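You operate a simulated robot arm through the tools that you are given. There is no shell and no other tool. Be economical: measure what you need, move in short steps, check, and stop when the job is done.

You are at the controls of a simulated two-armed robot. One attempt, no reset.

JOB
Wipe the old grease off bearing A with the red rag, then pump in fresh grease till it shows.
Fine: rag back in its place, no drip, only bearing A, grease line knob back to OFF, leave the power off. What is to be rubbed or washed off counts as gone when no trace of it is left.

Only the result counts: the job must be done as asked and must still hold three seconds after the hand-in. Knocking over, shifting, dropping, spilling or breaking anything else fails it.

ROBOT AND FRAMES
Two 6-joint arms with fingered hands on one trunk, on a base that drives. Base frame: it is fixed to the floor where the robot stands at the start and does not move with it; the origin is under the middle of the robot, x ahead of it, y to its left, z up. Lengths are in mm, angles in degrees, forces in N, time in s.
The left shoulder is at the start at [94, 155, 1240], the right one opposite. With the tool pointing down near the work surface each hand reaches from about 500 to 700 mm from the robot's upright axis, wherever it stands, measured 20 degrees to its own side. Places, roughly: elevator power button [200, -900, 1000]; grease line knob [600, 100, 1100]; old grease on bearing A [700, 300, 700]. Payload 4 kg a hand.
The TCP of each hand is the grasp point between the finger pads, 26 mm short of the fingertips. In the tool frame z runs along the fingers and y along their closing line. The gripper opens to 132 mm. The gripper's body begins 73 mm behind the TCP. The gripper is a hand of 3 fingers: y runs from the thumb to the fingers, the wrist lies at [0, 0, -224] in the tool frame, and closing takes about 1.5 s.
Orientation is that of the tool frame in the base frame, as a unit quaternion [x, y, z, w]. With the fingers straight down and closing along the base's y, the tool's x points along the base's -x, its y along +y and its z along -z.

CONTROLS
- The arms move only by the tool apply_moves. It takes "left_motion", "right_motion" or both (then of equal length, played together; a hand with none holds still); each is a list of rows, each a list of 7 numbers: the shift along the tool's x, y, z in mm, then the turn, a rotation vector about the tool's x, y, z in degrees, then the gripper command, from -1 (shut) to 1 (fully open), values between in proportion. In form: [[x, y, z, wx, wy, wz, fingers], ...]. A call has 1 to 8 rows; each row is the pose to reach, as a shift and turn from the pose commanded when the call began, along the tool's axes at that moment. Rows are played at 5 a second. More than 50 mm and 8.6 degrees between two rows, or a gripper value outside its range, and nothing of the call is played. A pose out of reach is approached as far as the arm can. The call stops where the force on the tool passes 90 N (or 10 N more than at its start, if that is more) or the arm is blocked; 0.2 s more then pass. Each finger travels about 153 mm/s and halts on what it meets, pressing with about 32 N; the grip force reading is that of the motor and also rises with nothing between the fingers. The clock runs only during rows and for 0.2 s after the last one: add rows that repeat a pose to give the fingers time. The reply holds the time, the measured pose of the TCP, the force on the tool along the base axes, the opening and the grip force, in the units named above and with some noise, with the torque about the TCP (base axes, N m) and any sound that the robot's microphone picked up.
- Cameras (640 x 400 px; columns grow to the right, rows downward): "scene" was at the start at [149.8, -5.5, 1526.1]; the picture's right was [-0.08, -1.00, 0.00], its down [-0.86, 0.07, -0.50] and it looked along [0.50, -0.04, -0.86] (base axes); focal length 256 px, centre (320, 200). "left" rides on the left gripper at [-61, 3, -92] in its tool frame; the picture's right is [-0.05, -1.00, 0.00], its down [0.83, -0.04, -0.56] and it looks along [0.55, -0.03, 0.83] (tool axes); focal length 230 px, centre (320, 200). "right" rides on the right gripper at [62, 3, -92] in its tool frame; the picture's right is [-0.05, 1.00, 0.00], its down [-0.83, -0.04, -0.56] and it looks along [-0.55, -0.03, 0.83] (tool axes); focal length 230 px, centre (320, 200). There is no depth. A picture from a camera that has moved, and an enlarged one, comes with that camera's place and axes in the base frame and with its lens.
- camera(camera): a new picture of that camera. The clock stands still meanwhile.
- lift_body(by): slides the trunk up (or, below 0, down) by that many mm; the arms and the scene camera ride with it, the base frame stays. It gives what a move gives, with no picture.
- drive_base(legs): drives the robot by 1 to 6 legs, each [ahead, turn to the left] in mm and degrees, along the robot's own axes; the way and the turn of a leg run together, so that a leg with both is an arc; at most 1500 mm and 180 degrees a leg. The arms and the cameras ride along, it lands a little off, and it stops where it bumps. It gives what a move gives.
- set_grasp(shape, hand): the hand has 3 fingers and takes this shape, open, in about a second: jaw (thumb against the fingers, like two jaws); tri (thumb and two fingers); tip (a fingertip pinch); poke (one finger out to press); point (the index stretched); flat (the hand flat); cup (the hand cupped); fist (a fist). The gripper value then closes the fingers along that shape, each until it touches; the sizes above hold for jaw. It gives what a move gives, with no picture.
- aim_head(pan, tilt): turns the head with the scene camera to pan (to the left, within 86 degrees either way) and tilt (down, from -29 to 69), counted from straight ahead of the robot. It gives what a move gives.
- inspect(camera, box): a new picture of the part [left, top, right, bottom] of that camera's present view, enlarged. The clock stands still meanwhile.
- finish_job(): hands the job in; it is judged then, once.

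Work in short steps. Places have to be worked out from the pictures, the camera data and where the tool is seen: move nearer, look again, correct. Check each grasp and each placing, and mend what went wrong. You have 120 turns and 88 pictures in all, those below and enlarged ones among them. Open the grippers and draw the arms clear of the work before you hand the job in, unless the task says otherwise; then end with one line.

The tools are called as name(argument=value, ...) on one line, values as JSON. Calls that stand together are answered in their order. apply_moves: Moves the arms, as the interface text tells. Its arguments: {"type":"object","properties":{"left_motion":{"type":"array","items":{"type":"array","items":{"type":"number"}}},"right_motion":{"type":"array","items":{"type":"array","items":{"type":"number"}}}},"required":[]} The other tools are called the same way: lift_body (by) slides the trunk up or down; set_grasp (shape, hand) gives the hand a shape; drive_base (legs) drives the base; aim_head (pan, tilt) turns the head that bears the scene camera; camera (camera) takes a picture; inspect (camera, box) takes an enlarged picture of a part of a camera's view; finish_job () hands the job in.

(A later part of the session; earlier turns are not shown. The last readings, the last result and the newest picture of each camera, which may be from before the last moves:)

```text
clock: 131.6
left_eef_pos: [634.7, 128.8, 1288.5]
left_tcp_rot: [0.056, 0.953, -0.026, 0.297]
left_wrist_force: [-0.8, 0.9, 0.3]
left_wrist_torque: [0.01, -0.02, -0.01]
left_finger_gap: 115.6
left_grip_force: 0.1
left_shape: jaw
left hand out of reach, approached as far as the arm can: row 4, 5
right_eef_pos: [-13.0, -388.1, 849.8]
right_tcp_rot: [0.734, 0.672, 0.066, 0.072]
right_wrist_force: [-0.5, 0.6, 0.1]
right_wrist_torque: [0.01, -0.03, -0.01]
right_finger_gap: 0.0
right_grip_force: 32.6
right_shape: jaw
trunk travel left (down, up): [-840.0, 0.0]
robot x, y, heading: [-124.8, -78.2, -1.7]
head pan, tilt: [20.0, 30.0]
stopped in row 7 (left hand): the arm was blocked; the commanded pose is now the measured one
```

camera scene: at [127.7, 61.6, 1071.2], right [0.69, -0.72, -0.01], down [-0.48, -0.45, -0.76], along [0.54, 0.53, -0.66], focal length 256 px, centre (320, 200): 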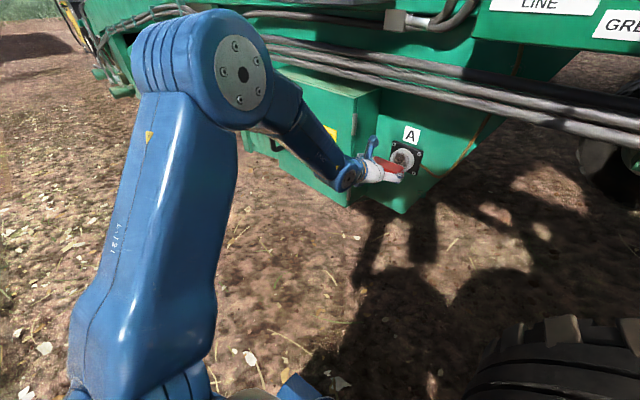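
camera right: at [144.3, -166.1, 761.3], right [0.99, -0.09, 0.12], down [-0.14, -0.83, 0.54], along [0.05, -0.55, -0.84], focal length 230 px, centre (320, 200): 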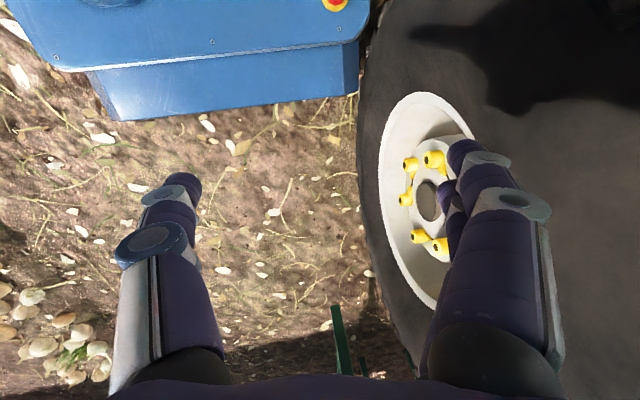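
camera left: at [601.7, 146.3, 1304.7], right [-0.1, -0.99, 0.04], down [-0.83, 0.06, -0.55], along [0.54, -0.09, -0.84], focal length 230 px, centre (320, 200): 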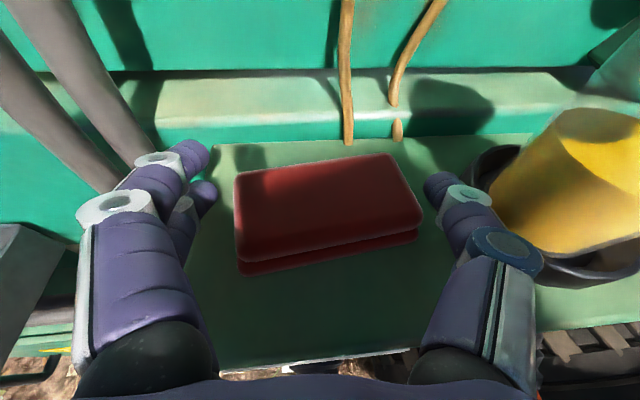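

Pitch 56° reached. Now down to just above the rag with correction toward (653,134).

apply_moves(left_motion=[[9, 3, 22, 0, 0, 0, 0.75], [17, 6, 45, 0, 0, 0, 0.75], [22, 8, 58, 0, 0, 0, 0.75], [22, 8, 58, 0, 0, 0, 0.75]])

camera(camera="left")

```text
clock: 132.0
left_eef_pos: [615.1, 129.9, 1293.0]
left_tcp_rot: [0.056, 0.95, -0.025, 0.305]
left_wrist_force: [0.4, -0.5, -1.0]
left_wrist_torque: [0.02, -0.04, 0.02]
left_finger_gap: 115.3
left_grip_force: 0.2
left_shape: jaw
right_eef_pos: [-26.3, -389.5, 852.7]
right_tcp_rot: [0.734, 0.67, 0.072, 0.079]
right_wrist_force: [-0.3, 0.2, -0.2]
right_wrist_torque: [0.0, 0.01, -0.02]
right_finger_gap: 0.0
right_grip_force: 31.4
right_shape: jaw
trunk travel left (down, up): [-840.0, 0.0]
robot x, y, heading: [-127.6, -75.8, -1.7]
head pan, tilt: [20.0, 30.0]
stopped in row 1 (left hand): the arm was blocked; the commanded pose is now the measured one
```

```text
17 pictures are left
camera left: at [612.9, 134.4, 1403.9], right [-0.08, -1.0, 0.04], down [-1.0, 0.08, -0.03], along [0.03, -0.05, -1.0], focal length 230 px, centre (320, 200)
```

left: 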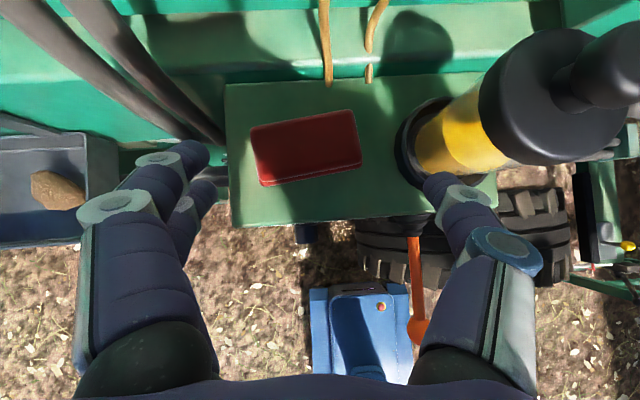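

That pose is blocked (elbow folded near the head). I ease back to ~40° pitch while reaching out and down over the rag.

apply_moves(left_motion=[[0, 2, 10, 0, -7, 0, 0.75], [0, 4, 28, 0, -14, 0, 0.75], [-1, 8, 48, 0, -15, 0, 0.75], [-1, 8, 66, 0, -15, 0, 0.75], [-1, 8, 66, 0, -15, 0, 0.75]])

```text
clock: 133.2
left_eef_pos: [658.8, 131.4, 1242.2]
left_tcp_rot: [0.052, 0.902, -0.031, 0.427]
left_wrist_force: [0.0, 0.9, 0.4]
left_wrist_torque: [0.03, 0.02, 0.0]
left_finger_gap: 115.5
left_grip_force: 0.1
left_shape: jaw
right_eef_pos: [-24.2, -389.0, 851.9]
right_tcp_rot: [0.733, 0.672, 0.072, 0.079]
right_wrist_force: [-0.8, 0.8, -0.4]
right_wrist_torque: [-0.03, 0.0, -0.02]
right_finger_gap: 0.2
right_grip_force: 32.5
right_shape: jaw
trunk travel left (down, up): [-840.0, 0.0]
robot x, y, heading: [-127.5, -82.3, -1.5]
head pan, tilt: [20.0, 30.0]
```

Pose is good (pitch 39°). Descend to grasp height in fine final steps.

apply_moves(left_motion=[[9, 1, 6, 0, 0, 0, 0.8], [17, 2, 11, 0, 0, 0, 0.8], [23, 2, 15, 0, 0, 0, 0.8], [26, 2, 17, 0, 0, 0, 0.8], [26, 2, 17, 0, 0, 0, 0.8]])

camera(camera="left")

```text
clock: 134.4
left_eef_pos: [658.2, 134.0, 1213.4]
left_tcp_rot: [0.052, 0.903, -0.032, 0.425]
left_wrist_force: [-0.3, -0.5, -0.3]
left_wrist_torque: [0.03, -0.02, -0.01]
left_finger_gap: 118.5
left_grip_force: 0.0
left_shape: jaw
right_eef_pos: [-25.6, -388.6, 853.1]
right_tcp_rot: [0.734, 0.671, 0.073, 0.079]
right_wrist_force: [0.0, 0.0, -0.3]
right_wrist_torque: [-0.01, -0.02, 0.02]
right_finger_gap: 0.0
right_grip_force: 32.2
right_shape: jaw
trunk travel left (down, up): [-840.0, 0.0]
robot x, y, heading: [-126.4, -76.7, -1.4]
head pan, tilt: [20.0, 30.0]
```

```text
16 pictures are left
camera left: at [628.0, 141.7, 1319.7], right [-0.09, -0.99, 0.05], down [-0.96, 0.07, -0.29], along [0.28, -0.08, -0.96], focal length 230 px, centre (320, 200)
```

left: 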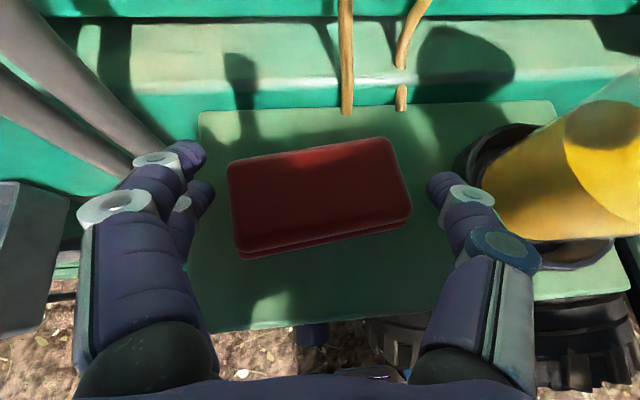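

Rag lies between the jaws. I settle 2–3 mm lower and close.

apply_moves(left_motion=[[5, -0.6, -2.2, 0, 0, 0, 0.8], [5, -0.6, -2.2, 0, 0, 0, 0.6], [5, -0.6, -2.2, 0, 0, 0, 0.4], [5, -0.6, -2.2, 0, 0, 0, 0], [5, -0.6, -2.2, 0, 0, 0, -0.5], [5, -0.6, -2.2, 0, 0, 0, -1], [5, -0.6, -2.2, 0, 0, 0, -1], [5, -0.6, -2.2, 0, 0, 0, -1]])

apply_moves(left_motion=[[-20, 0, -16, 0, 0, 0, -1], [-40, 0, -32, 0, 0, 0, -1], [-40, 0, -32, 0, 0, 0, -1]])

camera(camera="left")

```text
clock: 136.2
left_eef_pos: [654.0, 133.6, 1212.0]
left_tcp_rot: [0.053, 0.903, -0.032, 0.424]
left_wrist_force: [-0.4, -0.7, 1.1]
left_wrist_torque: [0.07, -0.05, -0.03]
left_finger_gap: 96.5
left_grip_force: 31.7
left_shape: jaw
right_eef_pos: [-25.1, -388.2, 852.7]
right_tcp_rot: [0.734, 0.671, 0.072, 0.079]
right_wrist_force: [-0.9, -0.2, -0.3]
right_wrist_torque: [0.0, 0.0, 0.01]
right_finger_gap: 0.0
right_grip_force: 32.0
right_shape: jaw
trunk travel left (down, up): [-840.0, 0.0]
robot x, y, heading: [-125.3, -76.5, -1.3]
head pan, tilt: [20.0, 30.0]
```

```text
clock: 137.0
left_eef_pos: [649.2, 135.8, 1257.8]
left_tcp_rot: [0.052, 0.903, -0.031, 0.426]
left_wrist_force: [-0.7, 1.0, -0.1]
left_wrist_torque: [-0.01, 0.0, 0.0]
left_finger_gap: 96.5
left_grip_force: 31.7
left_shape: jaw
right_eef_pos: [-25.2, -388.1, 851.9]
right_tcp_rot: [0.735, 0.67, 0.072, 0.079]
right_wrist_force: [0.0, 0.3, 0.8]
right_wrist_torque: [0.02, -0.01, 0.03]
right_finger_gap: 0.0
right_grip_force: 31.7
right_shape: jaw
trunk travel left (down, up): [-840.0, 0.0]
robot x, y, heading: [-126.7, -81.6, -1.6]
head pan, tilt: [20.0, 30.0]
```

```text
15 pictures are left
camera left: at [618.5, 143.6, 1363.8], right [-0.09, -0.99, 0.05], down [-0.96, 0.07, -0.29], along [0.28, -0.08, -0.96], focal length 230 px, centre (320, 200)
```

left: 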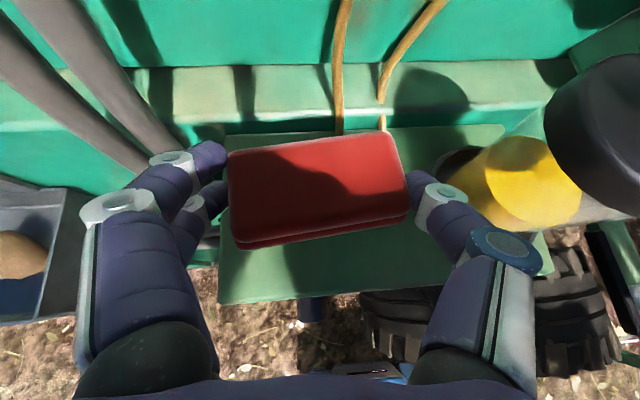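

Solid grip on both sides now. I return to the bearing: reverse, turn +10.6°, nudge the right hand up/forward, lower the trunk 572 mm, and approach.

drive_base(legs=[[-270, 0], [0, 10.6]])

apply_moves(right_motion=[[0, 25, -25, 0, 0, 0, -1], [0, 50, -55, 0, 0, 0, -1]])

lift_body(by=-400)

lift_body(by=-165)

drive_base(legs=[[240, 0]])

camera(camera="left")

```text
clock: 138.9
left_eef_pos: [365.6, 145.7, 1271.0]
left_tcp_rot: [0.051, 0.899, -0.031, 0.434]
left_wrist_force: [-1.7, 0.1, -0.8]
left_wrist_torque: [-0.01, 0.01, 0.02]
left_finger_gap: 96.6
left_grip_force: 32.7
left_shape: jaw
right_eef_pos: [-300.3, -383.1, 848.7]
right_tcp_rot: [0.733, 0.669, 0.084, 0.083]
right_wrist_force: [-0.3, -1.1, 0.8]
right_wrist_torque: [0.01, 0.04, 0.05]
right_finger_gap: 0.1
right_grip_force: 32.1
right_shape: jaw
trunk travel left (down, up): [-840.0, 0.0]
robot x, y, heading: [-387.1, -72.7, -1.4]
head pan, tilt: [20.0, 30.0]
stopped in leg 1: the robot was blocked; the commanded pose is now the measured one
```

```text
clock: 139.5
left_eef_pos: [354.9, 145.2, 1282.6]
left_tcp_rot: [0.051, 0.898, -0.029, 0.437]
left_wrist_force: [-0.7, 0.9, 0.6]
left_wrist_torque: [-0.01, 0.0, 0.0]
left_finger_gap: 96.4
left_grip_force: 32.4
left_shape: jaw
right_eef_pos: [-308.4, -382.3, 848.9]
right_tcp_rot: [0.733, 0.67, 0.084, 0.087]
right_wrist_force: [-0.4, -0.3, 0.6]
right_wrist_torque: [-0.01, -0.04, -0.01]
right_finger_gap: 0.0
right_grip_force: 32.3
right_shape: jaw
right hand out of reach, approached as far as the arm can: row 1, 2
trunk travel left (down, up): [-840.0, 0.0]
robot x, y, heading: [-387.1, -72.3, -1.5]
head pan, tilt: [20.0, 30.0]
```

```text
clock: 143.3
left_eef_pos: [365.1, 144.4, 873.8]
left_tcp_rot: [0.051, 0.899, -0.03, 0.433]
left_wrist_force: [-0.1, -0.4, -0.5]
left_wrist_torque: [0.01, 0.0, 0.01]
left_finger_gap: 96.2
left_grip_force: 32.2
left_shape: jaw
right_eef_pos: [-301.2, -382.5, 449.2]
right_tcp_rot: [0.732, 0.671, 0.082, 0.084]
right_wrist_force: [-0.1, -0.6, 0.2]
right_wrist_torque: [0.01, 0.01, 0.0]
right_finger_gap: 0.0
right_grip_force: 32.2
right_shape: jaw
trunk travel left (down, up): [-440.0, 400.0]
robot x, y, heading: [-382.5, -68.1, -1.4]
head pan, tilt: [20.0, 30.0]
```

```text
clock: 145.2
left_eef_pos: [364.4, 144.1, 709.5]
left_tcp_rot: [0.051, 0.899, -0.031, 0.434]
left_wrist_force: [-0.4, 0.1, -1.2]
left_wrist_torque: [0.0, -0.01, -0.01]
left_finger_gap: 96.4
left_grip_force: 32.1
left_shape: jaw
right_eef_pos: [-301.9, -382.8, 283.7]
right_tcp_rot: [0.732, 0.671, 0.083, 0.086]
right_wrist_force: [0.1, 0.3, 0.7]
right_wrist_torque: [0.02, 0.02, -0.05]
right_finger_gap: 0.2
right_grip_force: 31.8
right_shape: jaw
trunk travel left (down, up): [-275.0, 565.0]
robot x, y, heading: [-385.9, -72.5, -1.3]
head pan, tilt: [20.0, 30.0]
```

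```text
clock: 147.0
left_eef_pos: [603.9, 138.5, 708.9]
left_tcp_rot: [0.05, 0.899, -0.031, 0.433]
left_wrist_force: [0.0, -1.2, -1.4]
left_wrist_torque: [-0.05, 0.04, 0.01]
left_finger_gap: 96.3
left_grip_force: 32.0
left_shape: jaw
right_eef_pos: [-60.3, -386.6, 283.6]
right_tcp_rot: [0.733, 0.67, 0.082, 0.084]
right_wrist_force: [0.2, 0.5, -0.6]
right_wrist_torque: [0.02, 0.01, -0.01]
right_finger_gap: 0.0
right_grip_force: 31.8
right_shape: jaw
trunk travel left (down, up): [-275.0, 565.0]
robot x, y, heading: [-146.5, -74.2, -1.6]
head pan, tilt: [20.0, 30.0]
```

```text
14 pictures are left
camera left: at [572.1, 147.3, 814.4], right [-0.09, -0.99, 0.05], down [-0.95, 0.07, -0.3], along [0.3, -0.07, -0.95], focal length 230 px, centre (320, 200)
```

left: 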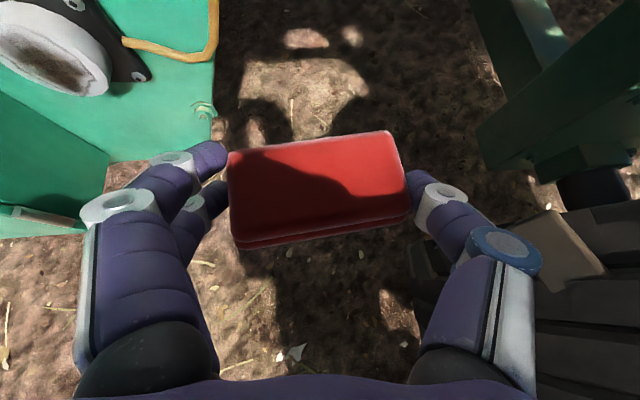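

The turn was skipped because leg 1 reported a block, but nothing was touched. I reverse 240 and do the turn now.

drive_base(legs=[[-240, 0]])

drive_base(legs=[[0, 10.6]])

```text
clock: 148.8
left_eef_pos: [352.6, 144.7, 724.8]
left_tcp_rot: [0.052, 0.895, -0.03, 0.442]
left_wrist_force: [-0.5, -0.8, -0.8]
left_wrist_torque: [0.03, 0.01, 0.0]
left_finger_gap: 96.6
left_grip_force: 32.1
left_shape: jaw
right_eef_pos: [-306.6, -380.7, 284.9]
right_tcp_rot: [0.732, 0.669, 0.088, 0.091]
right_wrist_force: [-1.0, -0.3, 0.2]
right_wrist_torque: [-0.02, 0.02, 0.01]
right_finger_gap: 0.0
right_grip_force: 31.8
right_shape: jaw
trunk travel left (down, up): [-275.0, 565.0]
robot x, y, heading: [-386.2, -71.4, -1.5]
head pan, tilt: [20.0, 30.0]
```

```text
clock: 149.9
left_eef_pos: [289.0, 274.0, 737.3]
left_tcp_rot: [-0.03, 0.892, 0.012, 0.45]
left_wrist_force: [0.5, -0.4, -0.8]
left_wrist_torque: [0.04, 0.0, 0.03]
left_finger_gap: 96.5
left_grip_force: 32.2
left_shape: jaw
right_eef_pos: [-255.6, -363.7, 287.0]
right_tcp_rot: [0.667, 0.733, 0.102, 0.088]
right_wrist_force: [-0.6, -0.7, 0.1]
right_wrist_torque: [0.01, -0.04, -0.01]
right_finger_gap: 0.0
right_grip_force: 32.3
right_shape: jaw
trunk travel left (down, up): [-275.0, 565.0]
robot x, y, heading: [-382.5, -73.3, 9.0]
head pan, tilt: [20.0, 30.0]
```

Extend the hand a little to relieve the folded elbow, and yaw it −10° so the rag's edge is square to the bearing.

apply_moves(left_motion=[[-4, 2, 22, 2.7, 0, 2, -1], [-8, 4, 44, 5.4, 0, 4, -1], [-12, 6, 66, 8, 0, 5.9, -1], [-12, 6, 66, 8, 0, 5.9, -1]])

drive_base(legs=[[265, 0]])

camera(camera="left")

```text
clock: 150.9
left_eef_pos: [337.4, 282.8, 721.9]
left_tcp_rot: [0.05, 0.888, -0.026, 0.456]
left_wrist_force: [-0.8, 0.8, -0.3]
left_wrist_torque: [0.02, 0.0, 0.02]
left_finger_gap: 96.4
left_grip_force: 32.0
left_shape: jaw
right_eef_pos: [-259.8, -363.9, 289.1]
right_tcp_rot: [0.666, 0.732, 0.109, 0.094]
right_wrist_force: [0.1, -0.1, -0.3]
right_wrist_torque: [0.03, 0.01, -0.03]
right_finger_gap: 0.0
right_grip_force: 32.0
right_shape: jaw
trunk travel left (down, up): [-275.0, 565.0]
robot x, y, heading: [-386.9, -69.7, 9.2]
head pan, tilt: [20.0, 30.0]
```

```text
clock: 152.8
left_eef_pos: [599.4, 323.7, 723.3]
left_tcp_rot: [0.05, 0.888, -0.026, 0.456]
left_wrist_force: [0.0, 0.2, -0.5]
left_wrist_torque: [0.01, -0.02, 0.02]
left_finger_gap: 96.5
left_grip_force: 32.3
left_shape: jaw
right_eef_pos: [1.3, -322.7, 289.1]
right_tcp_rot: [0.666, 0.732, 0.11, 0.094]
right_wrist_force: [-0.2, -0.6, -0.7]
right_wrist_torque: [0.0, 0.0, -0.01]
right_finger_gap: 0.0
right_grip_force: 31.5
right_shape: jaw
trunk travel left (down, up): [-275.0, 565.0]
robot x, y, heading: [-125.1, -26.8, 9.2]
head pan, tilt: [20.0, 30.0]
```

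```text
13 pictures are left
camera left: at [561.2, 331.1, 826.0], right [-0.08, -1.0, 0.04], down [-0.93, 0.06, -0.35], along [0.35, -0.07, -0.94], focal length 230 px, centre (320, 200)
```

left: 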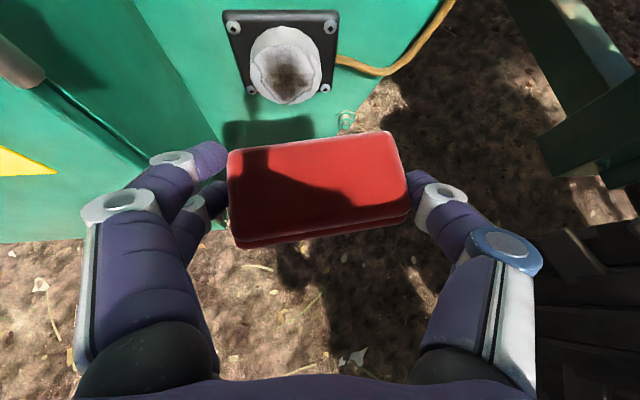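

Good view. Drive 50 mm nearer, then move to hover in front of the face at (692,342,682).

drive_base(legs=[[50, 0]])

apply_moves(left_motion=[[4, 8, 29, 0, 0, 0, -1], [8.6, 15, 56, 0, 0, 0, -1], [8.6, 15, 56, 0, 0, 0, -1]])

```text
clock: 153.7
left_eef_pos: [633.4, 329.7, 741.0]
left_tcp_rot: [0.05, 0.883, -0.024, 0.466]
left_wrist_force: [-0.7, -0.4, 0.0]
left_wrist_torque: [0.0, 0.05, -0.01]
left_finger_gap: 96.4
left_grip_force: 32.1
left_shape: jaw
right_eef_pos: [43.4, -316.0, 290.1]
right_tcp_rot: [0.666, 0.73, 0.118, 0.1]
right_wrist_force: [-0.3, 0.7, 0.0]
right_wrist_torque: [-0.01, -0.03, -0.04]
right_finger_gap: 0.2
right_grip_force: 31.7
right_shape: jaw
trunk travel left (down, up): [-275.0, 565.0]
robot x, y, heading: [-74.9, -22.1, 9.2]
head pan, tilt: [20.0, 30.0]
```

```text
clock: 154.5
left_eef_pos: [671.8, 338.7, 709.3]
left_tcp_rot: [0.05, 0.881, -0.023, 0.47]
left_wrist_force: [0.4, 0.0, 0.5]
left_wrist_torque: [-0.01, 0.01, 0.0]
left_finger_gap: 96.5
left_grip_force: 32.0
left_shape: jaw
right_eef_pos: [40.7, -316.0, 291.3]
right_tcp_rot: [0.665, 0.73, 0.119, 0.103]
right_wrist_force: [0.1, 0.8, 0.0]
right_wrist_torque: [0.01, 0.0, 0.03]
right_finger_gap: 0.2
right_grip_force: 32.1
right_shape: jaw
trunk travel left (down, up): [-275.0, 565.0]
robot x, y, heading: [-75.2, -23.4, 9.5]
head pan, tilt: [20.0, 30.0]
```

Move to (695,342,682) and probe forward in small steps for contact.

apply_moves(left_motion=[[5, 3, 17, 0, 0, 0, -1], [9.9, 5.5, 33.7, 0, 0, 0, -1], [9.9, 5.5, 33.7, 0, 0, 0, -1], [6.6, 6, 38.7, 0, 0, 0, -1], [5, 6.3, 41, 0, 0, 0, -1]])

camera(camera="left")

```text
clock: 155.7
left_eef_pos: [703.7, 343.6, 683.4]
left_tcp_rot: [0.05, 0.882, -0.022, 0.468]
left_wrist_force: [-5.6, -0.5, -0.7]
left_wrist_torque: [-0.02, 0.16, -0.23]
left_finger_gap: 96.3
left_grip_force: 32.5
left_shape: jaw
right_eef_pos: [41.9, -316.1, 291.0]
right_tcp_rot: [0.665, 0.73, 0.12, 0.103]
right_wrist_force: [-0.3, 0.8, 1.0]
right_wrist_torque: [0.0, -0.03, 0.04]
right_finger_gap: 0.0
right_grip_force: 31.7
right_shape: jaw
trunk travel left (down, up): [-275.0, 565.0]
robot x, y, heading: [-77.0, -22.3, 9.3]
head pan, tilt: [20.0, 30.0]
```

```text
12 pictures are left
camera left: at [661.9, 350.2, 785.7], right [-0.08, -1.0, 0.04], down [-0.92, 0.06, -0.38], along [0.38, -0.06, -0.92], focal length 230 px, centre (320, 200)
```

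left: 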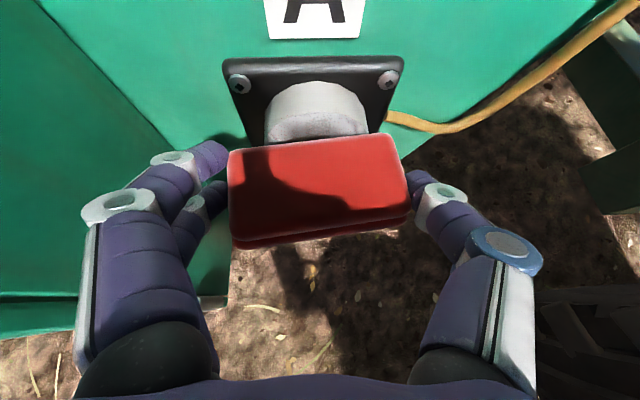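

Contact ~6 N with the rag square on the face. Several scrubbing cycles with light pressure.

apply_moves(left_motion=[[-20.7, 0, -12.1, 0, 0, 0, -1], [19.1, 0, 14.6, 0, 0, 0, -1], [-20.7, -6, -11.6, 0, 0, 0, -1], [19.1, -6, 15.1, 0, 0, 0, -1], [-20.7, 6, -12.6, 0, 0, 0, -1], [19.1, 6, 14.1, 0, 0, 0, -1], [-20.7, 0, -12.1, 0, 0, 0, -1], [-0.3, 0, 0.5, 0, 0, 0, -1]])

apply_moves(left_motion=[[-20.7, 0, -12.1, 0, 0, 0, -1], [19.1, 0, 14.6, 0, 0, 0, -1], [-20.7, -6, -11.6, 0, 0, 0, -1], [19.1, -6, 15.1, 0, 0, 0, -1], [-20.7, 6, -12.6, 0, 0, 0, -1], [19.1, 6, 14.1, 0, 0, 0, -1], [-20.7, 0, -12.1, 0, 0, 0, -1], [-0.3, 0, 0.5, 0, 0, 0, -1]])

apply_moves(left_motion=[[-20.7, 0, -12.1, 0, 0, 0, -1], [19.1, 0, 14.6, 0, 0, 0, -1], [-10, 10, -6, 0, 0, 0, -1], [-10, -10, -5, 0, 0, 0, -1], [10, -10, 8, 0, 0, 0, -1], [10, 10, 7, 0, 0, 0, -1], [8, 0, -20, 0, 0, 0, -1], [15, 0, -40, 0, 0, 0, -1]])

inspect(camera="left", box=[200, 40, 440, 190])

```text
clock: 157.5
left_eef_pos: [703.8, 341.7, 684.1]
left_tcp_rot: [0.051, 0.881, -0.023, 0.47]
left_wrist_force: [0.9, -0.7, 0.2]
left_wrist_torque: [-0.02, 0.02, -0.01]
left_finger_gap: 96.4
left_grip_force: 32.2
left_shape: jaw
right_eef_pos: [41.4, -315.6, 291.9]
right_tcp_rot: [0.666, 0.73, 0.119, 0.103]
right_wrist_force: [0.5, 0.1, 0.0]
right_wrist_torque: [-0.01, 0.03, 0.0]
right_finger_gap: 0.0
right_grip_force: 31.7
right_shape: jaw
trunk travel left (down, up): [-275.0, 565.0]
robot x, y, heading: [-78.0, -22.8, 9.2]
head pan, tilt: [20.0, 30.0]
```

```text
clock: 159.3
left_eef_pos: [704.3, 341.0, 682.0]
left_tcp_rot: [0.05, 0.882, -0.022, 0.469]
left_wrist_force: [-0.2, -0.4, -1.0]
left_wrist_torque: [0.0, 0.01, -0.02]
left_finger_gap: 96.3
left_grip_force: 31.9
left_shape: jaw
right_eef_pos: [41.5, -314.6, 292.1]
right_tcp_rot: [0.665, 0.73, 0.119, 0.103]
right_wrist_force: [0.8, 0.1, 0.4]
right_wrist_torque: [0.02, -0.03, 0.04]
right_finger_gap: 0.1
right_grip_force: 31.9
right_shape: jaw
trunk travel left (down, up): [-275.0, 565.0]
robot x, y, heading: [-74.8, -23.6, 9.3]
head pan, tilt: [20.0, 30.0]
```

```text
clock: 161.1
left_eef_pos: [662.6, 347.8, 694.4]
left_tcp_rot: [0.05, 0.881, -0.023, 0.47]
left_wrist_force: [-0.1, -0.1, -0.6]
left_wrist_torque: [-0.01, 0.02, -0.02]
left_finger_gap: 96.0
left_grip_force: 31.7
left_shape: jaw
right_eef_pos: [41.0, -315.4, 290.7]
right_tcp_rot: [0.666, 0.729, 0.119, 0.104]
right_wrist_force: [0.3, -0.1, 0.0]
right_wrist_torque: [0.01, -0.01, 0.0]
right_finger_gap: 0.0
right_grip_force: 32.0
right_shape: jaw
trunk travel left (down, up): [-275.0, 565.0]
robot x, y, heading: [-77.8, -23.0, 9.3]
head pan, tilt: [20.0, 30.0]
```

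```text
2.67 times, centred on (320, 115) of left
camera zoom: at [621.7, 354.3, 797.0], right [-0.08, -1.0, 0.04], down [-0.92, 0.06, -0.38], along [0.38, -0.06, -0.92], focal length 614 px, centre (320, 427)
```

zoom: 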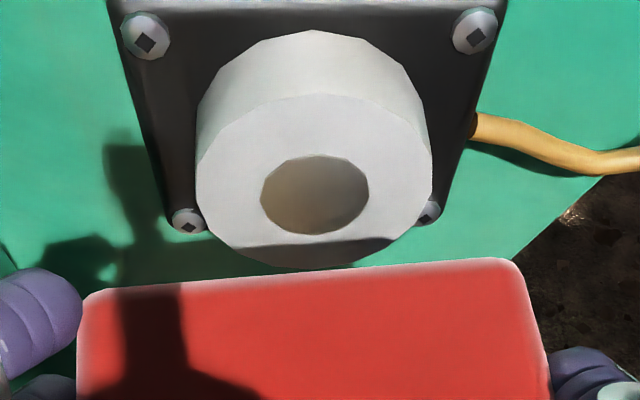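

The face is completely clean. Now to take the rag back: reverse 325, turn −10.9°, and raise the trunk.

drive_base(legs=[[-325, 0]])

drive_base(legs=[[0, -10.9]])

lift_body(by=400)

lift_body(by=165)

```text
clock: 163.2
left_eef_pos: [342.1, 300.7, 694.7]
left_tcp_rot: [0.047, 0.881, -0.02, 0.47]
left_wrist_force: [-0.2, -0.2, -0.2]
left_wrist_torque: [-0.01, -0.03, 0.0]
left_finger_gap: 96.4
left_grip_force: 31.6
left_shape: jaw
right_eef_pos: [-276.5, -367.2, 291.3]
right_tcp_rot: [0.662, 0.733, 0.12, 0.104]
right_wrist_force: [0.0, -0.5, -0.1]
right_wrist_torque: [0.02, -0.02, 0.03]
right_finger_gap: 0.1
right_grip_force: 31.9
right_shape: jaw
trunk travel left (down, up): [-275.0, 565.0]
robot x, y, heading: [-399.7, -71.7, 9.6]
head pan, tilt: [20.0, 30.0]
```

```text
clock: 164.4
left_eef_pos: [388.1, 153.7, 709.5]
left_tcp_rot: [0.132, 0.869, -0.065, 0.473]
left_wrist_force: [0.4, -0.4, -0.8]
left_wrist_torque: [0.0, 0.0, -0.01]
left_finger_gap: 96.0
left_grip_force: 31.7
left_shape: jaw
right_eef_pos: [-339.4, -385.8, 292.8]
right_tcp_rot: [0.728, 0.665, 0.115, 0.119]
right_wrist_force: [-0.2, 0.0, -0.4]
right_wrist_torque: [0.04, 0.05, 0.01]
right_finger_gap: 0.0
right_grip_force: 31.7
right_shape: jaw
trunk travel left (down, up): [-275.0, 565.0]
robot x, y, heading: [-395.4, -75.4, -1.7]
head pan, tilt: [20.0, 30.0]
```

```text
clock: 168.2
left_eef_pos: [379.1, 153.1, 1124.7]
left_tcp_rot: [0.133, 0.865, -0.064, 0.479]
left_wrist_force: [1.0, -0.1, -0.3]
left_wrist_torque: [-0.02, 0.04, 0.0]
left_finger_gap: 95.8
left_grip_force: 32.2
left_shape: jaw
right_eef_pos: [-343.2, -384.6, 694.7]
right_tcp_rot: [0.726, 0.665, 0.122, 0.124]
right_wrist_force: [-0.2, -0.8, 0.5]
right_wrist_torque: [-0.01, -0.01, 0.03]
right_finger_gap: 0.1
right_grip_force: 32.2
right_shape: jaw
trunk travel left (down, up): [-675.0, 165.0]
robot x, y, heading: [-393.2, -74.7, -1.8]
head pan, tilt: [20.0, 30.0]
```

```text
clock: 170.1
left_eef_pos: [380.4, 152.6, 1290.1]
left_tcp_rot: [0.134, 0.866, -0.064, 0.478]
left_wrist_force: [-0.4, 0.7, -1.2]
left_wrist_torque: [-0.01, 0.02, -0.03]
left_finger_gap: 96.2
left_grip_force: 31.9
left_shape: jaw
right_eef_pos: [-343.3, -385.6, 858.9]
right_tcp_rot: [0.727, 0.665, 0.121, 0.126]
right_wrist_force: [0.4, -0.6, 0.1]
right_wrist_torque: [-0.03, -0.01, 0.02]
right_finger_gap: 0.0
right_grip_force: 31.5
right_shape: jaw
trunk travel left (down, up): [-840.0, 0.0]
robot x, y, heading: [-397.2, -71.9, -1.4]
head pan, tilt: [20.0, 30.0]
```

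Straighten yaw (+8°) and steepen pitch (+6.5°) back toward the grasp attitude, reaching slightly out and down.

apply_moves(left_motion=[[6, 3, 15, -2.4, 2.2, -1.5, -1], [12, 5, 31, -4.8, 4.4, -3, -1], [18.6, 8, 46, -7.1, 6.5, -4.5, -1], [18.6, 8, 46, -7.1, 6.5, -4.5, -1]])

drive_base(legs=[[195, 0]])

```text
clock: 171.1
left_eef_pos: [408.5, 152.8, 1246.4]
left_tcp_rot: [0.071, 0.898, -0.02, 0.433]
left_wrist_force: [0.0, -0.7, -0.2]
left_wrist_torque: [-0.01, 0.01, 0.03]
left_finger_gap: 96.0
left_grip_force: 32.1
left_shape: jaw
right_eef_pos: [-342.6, -385.6, 859.8]
right_tcp_rot: [0.726, 0.665, 0.121, 0.125]
right_wrist_force: [1.4, -0.1, -0.6]
right_wrist_torque: [-0.01, 0.0, -0.02]
right_finger_gap: 0.2
right_grip_force: 32.0
right_shape: jaw
trunk travel left (down, up): [-840.0, 0.0]
robot x, y, heading: [-394.4, -74.6, -1.7]
head pan, tilt: [20.0, 30.0]
```

```text
clock: 172.7
left_eef_pos: [571.0, 148.4, 1268.9]
left_tcp_rot: [0.072, 0.891, -0.022, 0.448]
left_wrist_force: [1.9, -0.4, 0.0]
left_wrist_torque: [-0.01, 0.15, -0.04]
left_finger_gap: 96.2
left_grip_force: 31.9
left_shape: jaw
right_eef_pos: [-170.9, -389.1, 859.4]
right_tcp_rot: [0.727, 0.661, 0.13, 0.134]
right_wrist_force: [0.5, -0.5, -0.6]
right_wrist_torque: [0.05, 0.05, 0.02]
right_finger_gap: 0.0
right_grip_force: 32.4
right_shape: jaw
trunk travel left (down, up): [-840.0, 0.0]
robot x, y, heading: [-199.7, -79.1, -1.6]
head pan, tilt: [20.0, 30.0]
```

Drive 40 more and move the hand to hover above the rag's place.

drive_base(legs=[[40, 0]])

apply_moves(left_motion=[[2, -1, 22, 0, 1, -1, -1], [4, -3, 45, 0, 2, -1.5, -1], [4, -3, 45, 0, 2, -1.5, -1]])

camera(camera="left")

```text
clock: 173.6
left_eef_pos: [620.1, 149.0, 1266.2]
left_tcp_rot: [0.071, 0.893, -0.021, 0.444]
left_wrist_force: [0.2, -0.8, 0.3]
left_wrist_torque: [0.01, 0.11, 0.01]
left_finger_gap: 96.1
left_grip_force: 31.6
left_shape: jaw
right_eef_pos: [-125.9, -391.5, 861.9]
right_tcp_rot: [0.727, 0.662, 0.125, 0.13]
right_wrist_force: [-0.6, -0.2, 0.4]
right_wrist_torque: [0.02, -0.07, 0.05]
right_finger_gap: 0.2
right_grip_force: 31.5
right_shape: jaw
trunk travel left (down, up): [-840.0, 0.0]
robot x, y, heading: [-159.8, -79.9, -1.7]
head pan, tilt: [20.0, 30.0]
```

```text
clock: 174.6
left_eef_pos: [637.2, 141.4, 1251.4]
left_tcp_rot: [0.059, 0.898, -0.022, 0.436]
left_wrist_force: [-1.2, 0.6, -0.8]
left_wrist_torque: [-0.03, -0.03, -0.04]
left_finger_gap: 95.6
left_grip_force: 31.9
left_shape: jaw
right_eef_pos: [-138.0, -391.3, 863.0]
right_tcp_rot: [0.725, 0.662, 0.13, 0.135]
right_wrist_force: [-0.5, 0.0, -0.8]
right_wrist_torque: [-0.02, -0.06, 0.02]
right_finger_gap: 0.1
right_grip_force: 31.5
right_shape: jaw
trunk travel left (down, up): [-840.0, 0.0]
robot x, y, heading: [-155.0, -80.6, -1.5]
head pan, tilt: [20.0, 30.0]
stopped in row 3 (left hand): the arm was blocked; the commanded pose is now the measured one
```

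```text
10 pictures are left
camera left: at [604.5, 148.5, 1356.8], right [-0.09, -1.0, 0.03], down [-0.95, 0.08, -0.31], along [0.31, -0.06, -0.95], focal length 230 px, centre (320, 200)
```

left: 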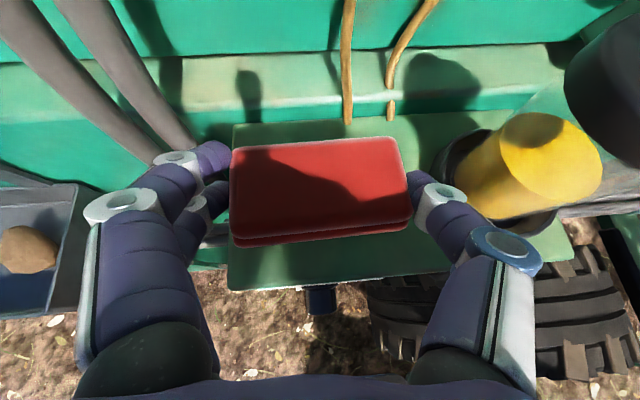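

The rag sits square at ≈(650,142) in hover; its place is ≈(656,138). I lower to the surface with that correction.

apply_moves(left_motion=[[9, -2, 11, 0, 0, 0, -1], [17, -3.5, 21, 0, 0, 0, -1], [22, -3.5, 27, 0, 0, 0, -1], [25.4, -3.5, 30.8, 0, 0, 0, -1], [25.4, -3.5, 30.8, 0, 0, 0, -1]])

```text
clock: 175.8
left_eef_pos: [652.8, 138.0, 1209.4]
left_tcp_rot: [0.059, 0.896, -0.024, 0.44]
left_wrist_force: [6.8, 4.6, 27.5]
left_wrist_torque: [-0.52, -0.34, 0.21]
left_finger_gap: 95.6
left_grip_force: 32.0
left_shape: jaw
right_eef_pos: [-133.9, -391.7, 861.9]
right_tcp_rot: [0.725, 0.663, 0.13, 0.134]
right_wrist_force: [1.2, -0.2, 0.4]
right_wrist_torque: [0.05, -0.02, 0.02]
right_finger_gap: 0.0
right_grip_force: 32.3
right_shape: jaw
trunk travel left (down, up): [-840.0, 0.0]
robot x, y, heading: [-157.7, -79.1, -1.6]
head pan, tilt: [20.0, 30.0]
```

Contact, but x is ~10 mm too far in. I lift slightly, draw back 10 mm, set down, and open.

apply_moves(left_motion=[[-3, 0, -3, 0, 0, 0, -1], [3, -1.2, -10.3, 0, 0, 0, -1], [5.3, -1.2, -8.4, 0, 0, 0, -1], [5.3, -1.2, -8.4, 0, 0, 0, -1]])

apply_moves(left_motion=[[0, 0, 0, 0, 0, 0, 0.5], [0, 0, 0, 0, 0, 0, 0.75], [0, 0, 0, 0, 0, 0, 0.8], [0, 0, 0, 0, 0, 0, 0.8]])

apply_moves(left_motion=[[-19, 0, -10, 0, 0, 0, 0.8], [-38, 0, -20, 0, 0, 0, 0.8], [-55, 0, -35, 0, 0, 0, 0.8]])

camera(camera="left")

```text
clock: 176.8
left_eef_pos: [651.9, 136.8, 1209.1]
left_tcp_rot: [0.058, 0.899, -0.021, 0.433]
left_wrist_force: [5.7, 4.8, 20.2]
left_wrist_torque: [-0.41, -0.28, 0.09]
left_finger_gap: 95.8
left_grip_force: 31.5
left_shape: jaw
right_eef_pos: [-130.7, -393.5, 862.3]
right_tcp_rot: [0.726, 0.664, 0.127, 0.13]
right_wrist_force: [-0.1, 0.7, -0.1]
right_wrist_torque: [0.01, 0.04, 0.02]
right_finger_gap: 0.0
right_grip_force: 32.0
right_shape: jaw
trunk travel left (down, up): [-840.0, 0.0]
robot x, y, heading: [-160.0, -82.4, -1.3]
head pan, tilt: [20.0, 30.0]
```

```text
clock: 177.8
left_eef_pos: [649.3, 135.0, 1208.4]
left_tcp_rot: [0.06, 0.9, -0.021, 0.431]
left_wrist_force: [1.7, -5.1, 16.1]
left_wrist_torque: [0.86, -0.34, -0.25]
left_finger_gap: 117.2
left_grip_force: 0.1
left_shape: jaw
right_eef_pos: [-130.0, -394.5, 860.6]
right_tcp_rot: [0.726, 0.663, 0.128, 0.13]
right_wrist_force: [0.0, -0.2, -0.1]
right_wrist_torque: [0.0, 0.02, 0.01]
right_finger_gap: 0.0
right_grip_force: 32.4
right_shape: jaw
trunk travel left (down, up): [-840.0, 0.0]
robot x, y, heading: [-159.3, -81.7, -1.9]
head pan, tilt: [20.0, 30.0]
```

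```text
clock: 178.7
left_eef_pos: [628.6, 137.3, 1285.3]
left_tcp_rot: [0.059, 0.896, -0.022, 0.439]
left_wrist_force: [1.2, -0.1, 0.1]
left_wrist_torque: [-0.01, -0.03, -0.02]
left_finger_gap: 118.6
left_grip_force: 0.1
left_shape: jaw
right_eef_pos: [-147.1, -391.7, 864.1]
right_tcp_rot: [0.725, 0.663, 0.13, 0.136]
right_wrist_force: [-0.3, 1.3, 0.4]
right_wrist_torque: [0.01, -0.01, -0.03]
right_finger_gap: 0.1
right_grip_force: 31.9
right_shape: jaw
trunk travel left (down, up): [-840.0, 0.0]
robot x, y, heading: [-159.3, -82.4, -1.5]
head pan, tilt: [20.0, 30.0]
stopped in row 3 (left hand): the arm was blocked; the commanded pose is now the measured one
```

```text
9 pictures are left
camera left: at [595.6, 143.5, 1389.6], right [-0.09, -1.0, 0.03], down [-0.95, 0.08, -0.32], along [0.31, -0.06, -0.95], focal length 230 px, centre (320, 200)
```

left: 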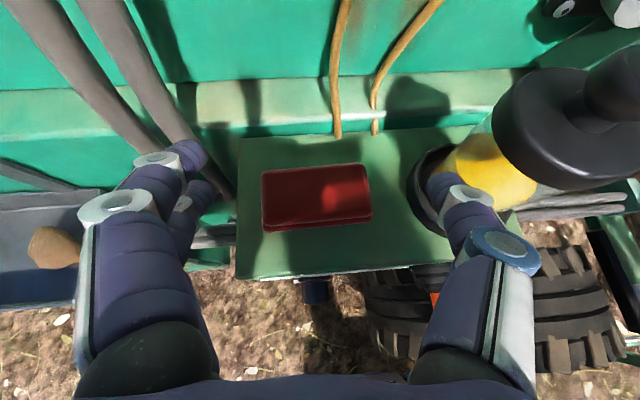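

The rag is back at ≈(662,135), square — within a few mm. I now back off 160 mm and level the hand while lowering it to knob height (knob ≈ (574,144,1099)).

drive_base(legs=[[-160, 0]])

apply_moves(left_motion=[[18, 0, 14, 0, -4.7, 0, 0.3], [36, 0, 28, 0, -9.4, 0, 0.3], [55, -1, 42, 0, -14.2, 0, 0.3], [73, -1, 57, 0, -19, 0, 0.3], [92, -1, 71, 0, -23.7, 0, 0.3], [110, -2, 86, 0, -28.5, 0, 0.3], [128, -2, 100, 0, -33.2, 0, 0.3], [147, -2, 114, 0, -38, 0, 0.3]])

```text
clock: 180.1
left_eef_pos: [479.0, 139.3, 1274.4]
left_tcp_rot: [0.061, 0.898, -0.023, 0.435]
left_wrist_force: [-1.2, 0.0, -0.1]
left_wrist_torque: [-0.05, -0.05, 0.05]
left_finger_gap: 118.9
left_grip_force: 0.1
left_shape: jaw
right_eef_pos: [-300.0, -386.6, 864.0]
right_tcp_rot: [0.725, 0.663, 0.13, 0.135]
right_wrist_force: [0.3, 0.8, 0.3]
right_wrist_torque: [-0.04, 0.02, 0.0]
right_finger_gap: 0.0
right_grip_force: 31.7
right_shape: jaw
trunk travel left (down, up): [-840.0, 0.0]
robot x, y, heading: [-317.1, -77.4, -1.5]
head pan, tilt: [20.0, 30.0]
```

```text
clock: 181.9
left_eef_pos: [480.0, 158.3, 1088.7]
left_tcp_rot: [0.055, 0.708, -0.047, 0.702]
left_wrist_force: [-0.5, 0.6, 0.6]
left_wrist_torque: [-0.03, 0.07, 0.0]
left_finger_gap: 85.9
left_grip_force: 0.1
left_shape: jaw
left hand out of reach, approached as far as the arm can: row 1, 2, 3, 6, 7, 8
right_eef_pos: [-298.2, -387.8, 864.0]
right_tcp_rot: [0.725, 0.664, 0.127, 0.133]
right_wrist_force: [-0.4, 0.1, -0.5]
right_wrist_torque: [-0.02, 0.0, 0.03]
right_finger_gap: 0.0
right_grip_force: 32.1
right_shape: jaw
trunk travel left (down, up): [-840.0, 0.0]
robot x, y, heading: [-317.6, -74.2, -1.6]
head pan, tilt: [20.0, 30.0]
```

The hand is level at z≈1089 facing the panel. View from the left camera to align on the knob.

camera(camera="left")

```text
8 pictures are left
camera left: at [389.7, 173.4, 1150.6], right [-0.14, -0.99, 0.04], down [-0.56, 0.05, -0.83], along [0.81, -0.14, -0.56], focal length 230 px, centre (320, 200)
```

left: 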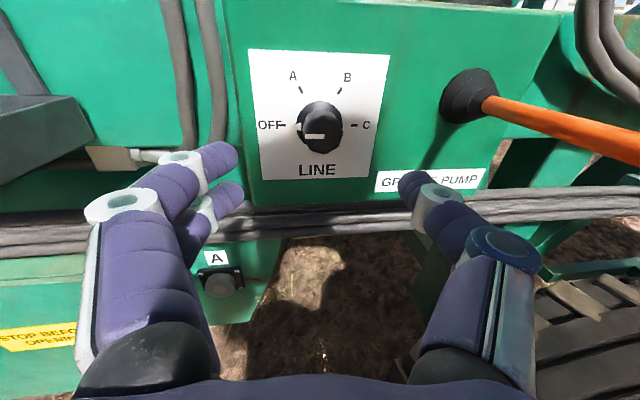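

Knob centre ≈ (574,140,1089), marker at OFF. I pre-roll the hand −30°, narrow the jaws, and approach.

apply_moves(left_motion=[[0, 0, 0, 0, 0, -8, 0.1], [0, 0, 0, 0, 0, -16, 0], [0, 0, 0, 0, 0, -24, 0], [0, 0, 0, 0, 0, -30, 0], [0, 0, 0, 0, 0, -30, 0]])

drive_base(legs=[[45, 0]])

```text
clock: 183.1
left_eef_pos: [486.8, 163.1, 1083.5]
left_tcp_rot: [-0.134, 0.7, -0.225, 0.665]
left_wrist_force: [0.1, -0.7, 0.2]
left_wrist_torque: [0.01, 0.01, -0.03]
left_finger_gap: 66.6
left_grip_force: 0.1
left_shape: jaw
left hand out of reach, approached as far as the arm can: row 1, 2, 3, 4, 5
right_eef_pos: [-292.5, -387.2, 863.6]
right_tcp_rot: [0.724, 0.666, 0.126, 0.131]
right_wrist_force: [0.1, 0.3, 0.4]
right_wrist_torque: [-0.03, 0.0, -0.01]
right_finger_gap: 0.1
right_grip_force: 31.8
right_shape: jaw
trunk travel left (down, up): [-840.0, 0.0]
robot x, y, heading: [-316.9, -76.0, -1.4]
head pan, tilt: [20.0, 30.0]
```

```text
clock: 184.0
left_eef_pos: [524.9, 161.7, 1089.6]
left_tcp_rot: [-0.132, 0.697, -0.225, 0.668]
left_wrist_force: [-0.4, 0.2, 0.0]
left_wrist_torque: [0.01, 0.02, 0.01]
left_finger_gap: 66.6
left_grip_force: 0.1
left_shape: jaw
right_eef_pos: [-255.7, -388.2, 864.4]
right_tcp_rot: [0.724, 0.665, 0.127, 0.134]
right_wrist_force: [-0.2, 0.7, 0.7]
right_wrist_torque: [0.01, -0.04, 0.0]
right_finger_gap: 0.0
right_grip_force: 32.0
right_shape: jaw
trunk travel left (down, up): [-840.0, 0.0]
robot x, y, heading: [-277.7, -79.5, -1.8]
head pan, tilt: [20.0, 30.0]
```

I align laterally with the knob before going in, and check.

apply_moves(left_motion=[[4.5, -9, 4, 0, 0, 0, 0], [8.9, -18, 7.9, 0, 0, 0, 0], [8.9, -18, 7.9, 0, 0, 0, 0]])

camera(camera="left")

```text
clock: 184.8
left_eef_pos: [518.4, 152.6, 1101.3]
left_tcp_rot: [-0.128, 0.694, -0.23, 0.67]
left_wrist_force: [0.4, 0.0, 0.5]
left_wrist_torque: [0.0, 0.02, 0.01]
left_finger_gap: 66.2
left_grip_force: 0.1
left_shape: jaw
left hand out of reach, approached as far as the arm can: row 1, 2, 3
right_eef_pos: [-263.1, -386.9, 865.2]
right_tcp_rot: [0.722, 0.665, 0.129, 0.137]
right_wrist_force: [-0.2, -0.1, -0.5]
right_wrist_torque: [0.0, -0.04, -0.01]
right_finger_gap: 0.1
right_grip_force: 32.0
right_shape: jaw
trunk travel left (down, up): [-840.0, 0.0]
robot x, y, heading: [-270.6, -79.7, -1.6]
head pan, tilt: [20.0, 30.0]
```

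```text
7 pictures are left
camera left: at [431.0, 199.7, 1153.5], right [-0.13, -0.84, 0.53], down [-0.61, -0.36, -0.7], along [0.78, -0.42, -0.47], focal length 230 px, centre (320, 200)
```

left: 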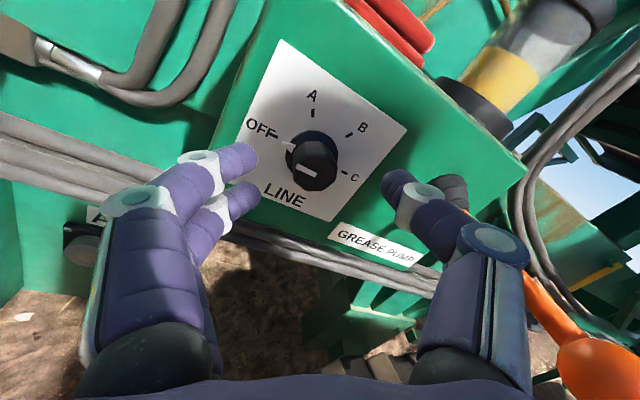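

Knob front pinned at (572,140,1090). The arm is at a reach limit sideways, so I use the base: lower the trunk 11 mm and turn −0.7°.

lift_body(by=-11)

drive_base(legs=[[0, -0.8]])

drive_base(legs=[[25, 0]])

```text
clock: 185.4
left_eef_pos: [519.3, 153.4, 1089.5]
left_tcp_rot: [-0.126, 0.695, -0.231, 0.67]
left_wrist_force: [-0.9, 0.3, 1.2]
left_wrist_torque: [-0.01, 0.0, 0.02]
left_finger_gap: 66.4
left_grip_force: 0.0
left_shape: jaw
right_eef_pos: [-261.4, -388.2, 854.6]
right_tcp_rot: [0.722, 0.666, 0.13, 0.135]
right_wrist_force: [-0.4, 0.0, -0.3]
right_wrist_torque: [0.02, 0.0, -0.01]
right_finger_gap: 0.0
right_grip_force: 31.9
right_shape: jaw
trunk travel left (down, up): [-829.0, 11.0]
robot x, y, heading: [-273.4, -75.2, -1.9]
head pan, tilt: [20.0, 30.0]
```

```text
clock: 186.1
left_eef_pos: [522.4, 141.3, 1087.8]
left_tcp_rot: [-0.122, 0.696, -0.235, 0.667]
left_wrist_force: [0.9, 0.0, 0.5]
left_wrist_torque: [0.04, 0.0, -0.02]
left_finger_gap: 66.4
left_grip_force: 0.1
left_shape: jaw
right_eef_pos: [-267.4, -387.7, 853.9]
right_tcp_rot: [0.728, 0.66, 0.129, 0.135]
right_wrist_force: [0.6, 0.0, 0.0]
right_wrist_torque: [-0.02, 0.01, -0.04]
right_finger_gap: 0.0
right_grip_force: 32.3
right_shape: jaw
trunk travel left (down, up): [-829.0, 11.0]
robot x, y, heading: [-273.3, -80.0, -2.3]
head pan, tilt: [20.0, 30.0]
```

```text
clock: 186.9
left_eef_pos: [525.0, 140.8, 1106.6]
left_tcp_rot: [-0.121, 0.688, -0.237, 0.675]
left_wrist_force: [-0.2, 0.2, 0.2]
left_wrist_torque: [0.0, 0.01, -0.01]
left_finger_gap: 66.6
left_grip_force: 0.0
left_shape: jaw
right_eef_pos: [-260.5, -387.2, 853.9]
right_tcp_rot: [0.726, 0.66, 0.134, 0.142]
right_wrist_force: [-0.8, -0.1, -0.6]
right_wrist_torque: [0.01, -0.03, 0.01]
right_finger_gap: 0.1
right_grip_force: 32.4
right_shape: jaw
trunk travel left (down, up): [-829.0, 11.0]
robot x, y, heading: [-247.7, -78.7, -2.5]
head pan, tilt: [20.0, 30.0]
```

The hand drifted up 17 mm during the drive. I correct by arm: first down to the axis, then in over the knob.

apply_moves(left_motion=[[13, 10, 14.4, 0, 0, 0, 0], [13, 10, 14.4, 0, 0, 0, 0]])

```text
clock: 187.5
left_eef_pos: [525.3, 142.3, 1100.9]
left_tcp_rot: [-0.119, 0.683, -0.237, 0.68]
left_wrist_force: [-1.2, 0.3, 0.2]
left_wrist_torque: [0.01, 0.02, 0.03]
left_finger_gap: 66.0
left_grip_force: 0.0
left_shape: jaw
right_eef_pos: [-269.9, -386.7, 853.2]
right_tcp_rot: [0.725, 0.66, 0.136, 0.143]
right_wrist_force: [0.2, -0.9, -0.5]
right_wrist_torque: [0.02, -0.01, 0.03]
right_finger_gap: 0.2
right_grip_force: 31.5
right_shape: jaw
trunk travel left (down, up): [-829.0, 11.0]
robot x, y, heading: [-248.5, -79.0, -2.3]
head pan, tilt: [20.0, 30.0]
```

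The arm resists moving forward again. I take a scene view to see what is in the way.

aim_head(pan=15, tilt=40)

camera(camera="scene")

```text
clock: 188.2
left_eef_pos: [524.8, 141.4, 1099.4]
left_tcp_rot: [-0.12, 0.683, -0.239, 0.68]
left_wrist_force: [-0.3, 0.3, 0.6]
left_wrist_torque: [0.02, 0.02, -0.01]
left_finger_gap: 66.3
left_grip_force: 0.0
left_shape: jaw
right_eef_pos: [-269.8, -386.6, 853.8]
right_tcp_rot: [0.725, 0.66, 0.137, 0.143]
right_wrist_force: [0.0, 0.3, -0.3]
right_wrist_torque: [0.02, 0.02, 0.0]
right_finger_gap: 0.2
right_grip_force: 31.7
right_shape: jaw
trunk travel left (down, up): [-829.0, 11.0]
robot x, y, heading: [-247.1, -79.4, -2.5]
head pan, tilt: [15.0, 40.0]
```

```text
6 pictures are left
camera scene: at [-82.8, -63.5, 1605.1], right [0.22, -0.98, 0.0], down [-0.64, -0.14, -0.76], along [0.74, 0.17, -0.66], focal length 256 px, centre (320, 200)
```

scene: 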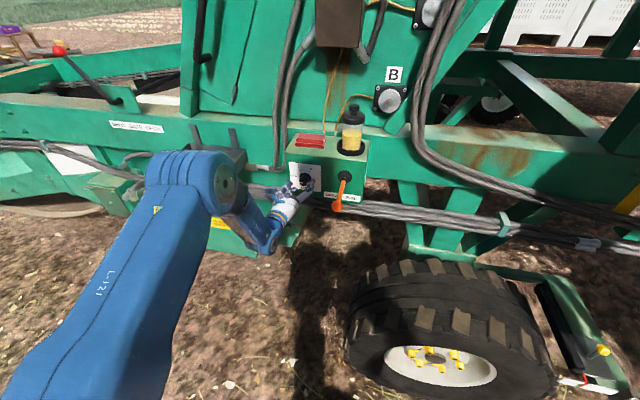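

The elbow is stretched forward beside the tray because the trunk is high. I back off 80 mm, lower the trunk 150 mm, then raise the hand relative to it to fold the elbow back.

drive_base(legs=[[-80, 0]])

lift_body(by=-150)

apply_moves(left_motion=[[-32, -18, 0, 0, 0, 0, 0], [-64, -37, 0, 0, 0, 0, 0], [-95, -55, 0, 0, 0, 0, 0], [-127, -73, 0, 0, 0, 0, 0], [-127, -73, 0, 0, 0, 0, 0]])

```text
clock: 189.3
left_eef_pos: [446.3, 144.4, 1096.0]
left_tcp_rot: [-0.121, 0.687, -0.237, 0.677]
left_wrist_force: [-0.3, 0.4, -0.3]
left_wrist_torque: [0.01, 0.0, 0.0]
left_finger_gap: 66.3
left_grip_force: 0.1
left_shape: jaw
right_eef_pos: [-350.4, -384.6, 854.3]
right_tcp_rot: [0.724, 0.66, 0.136, 0.144]
right_wrist_force: [0.0, -0.6, 0.3]
right_wrist_torque: [-0.01, -0.01, 0.0]
right_finger_gap: 0.0
right_grip_force: 31.9
right_shape: jaw
trunk travel left (down, up): [-829.0, 11.0]
robot x, y, heading: [-331.5, -74.5, -2.4]
head pan, tilt: [15.0, 40.0]
```

```text
clock: 191.0
left_eef_pos: [460.3, 144.0, 935.2]
left_tcp_rot: [-0.122, 0.691, -0.236, 0.672]
left_wrist_force: [-0.4, -0.2, -0.6]
left_wrist_torque: [0.01, 0.02, 0.02]
left_finger_gap: 66.5
left_grip_force: 0.1
left_shape: jaw
right_eef_pos: [-339.5, -384.3, 703.5]
right_tcp_rot: [0.725, 0.662, 0.13, 0.137]
right_wrist_force: [0.4, 0.4, 0.3]
right_wrist_torque: [0.02, 0.04, -0.02]
right_finger_gap: 0.0
right_grip_force: 31.8
right_shape: jaw
trunk travel left (down, up): [-679.0, 161.0]
robot x, y, heading: [-329.2, -76.1, -2.7]
head pan, tilt: [15.0, 40.0]
```

```text
clock: 192.2
left_eef_pos: [457.0, 144.2, 1081.1]
left_tcp_rot: [-0.122, 0.691, -0.237, 0.672]
left_wrist_force: [0.8, -0.8, 0.5]
left_wrist_torque: [-0.03, -0.02, -0.01]
left_finger_gap: 65.9
left_grip_force: 0.0
left_shape: jaw
right_eef_pos: [-340.2, -383.4, 704.6]
right_tcp_rot: [0.725, 0.663, 0.131, 0.137]
right_wrist_force: [0.0, 0.3, 0.5]
right_wrist_torque: [0.02, 0.03, 0.01]
right_finger_gap: 0.0
right_grip_force: 32.2
right_shape: jaw
trunk travel left (down, up): [-679.0, 161.0]
robot x, y, heading: [-330.7, -74.4, -2.5]
head pan, tilt: [15.0, 40.0]
```

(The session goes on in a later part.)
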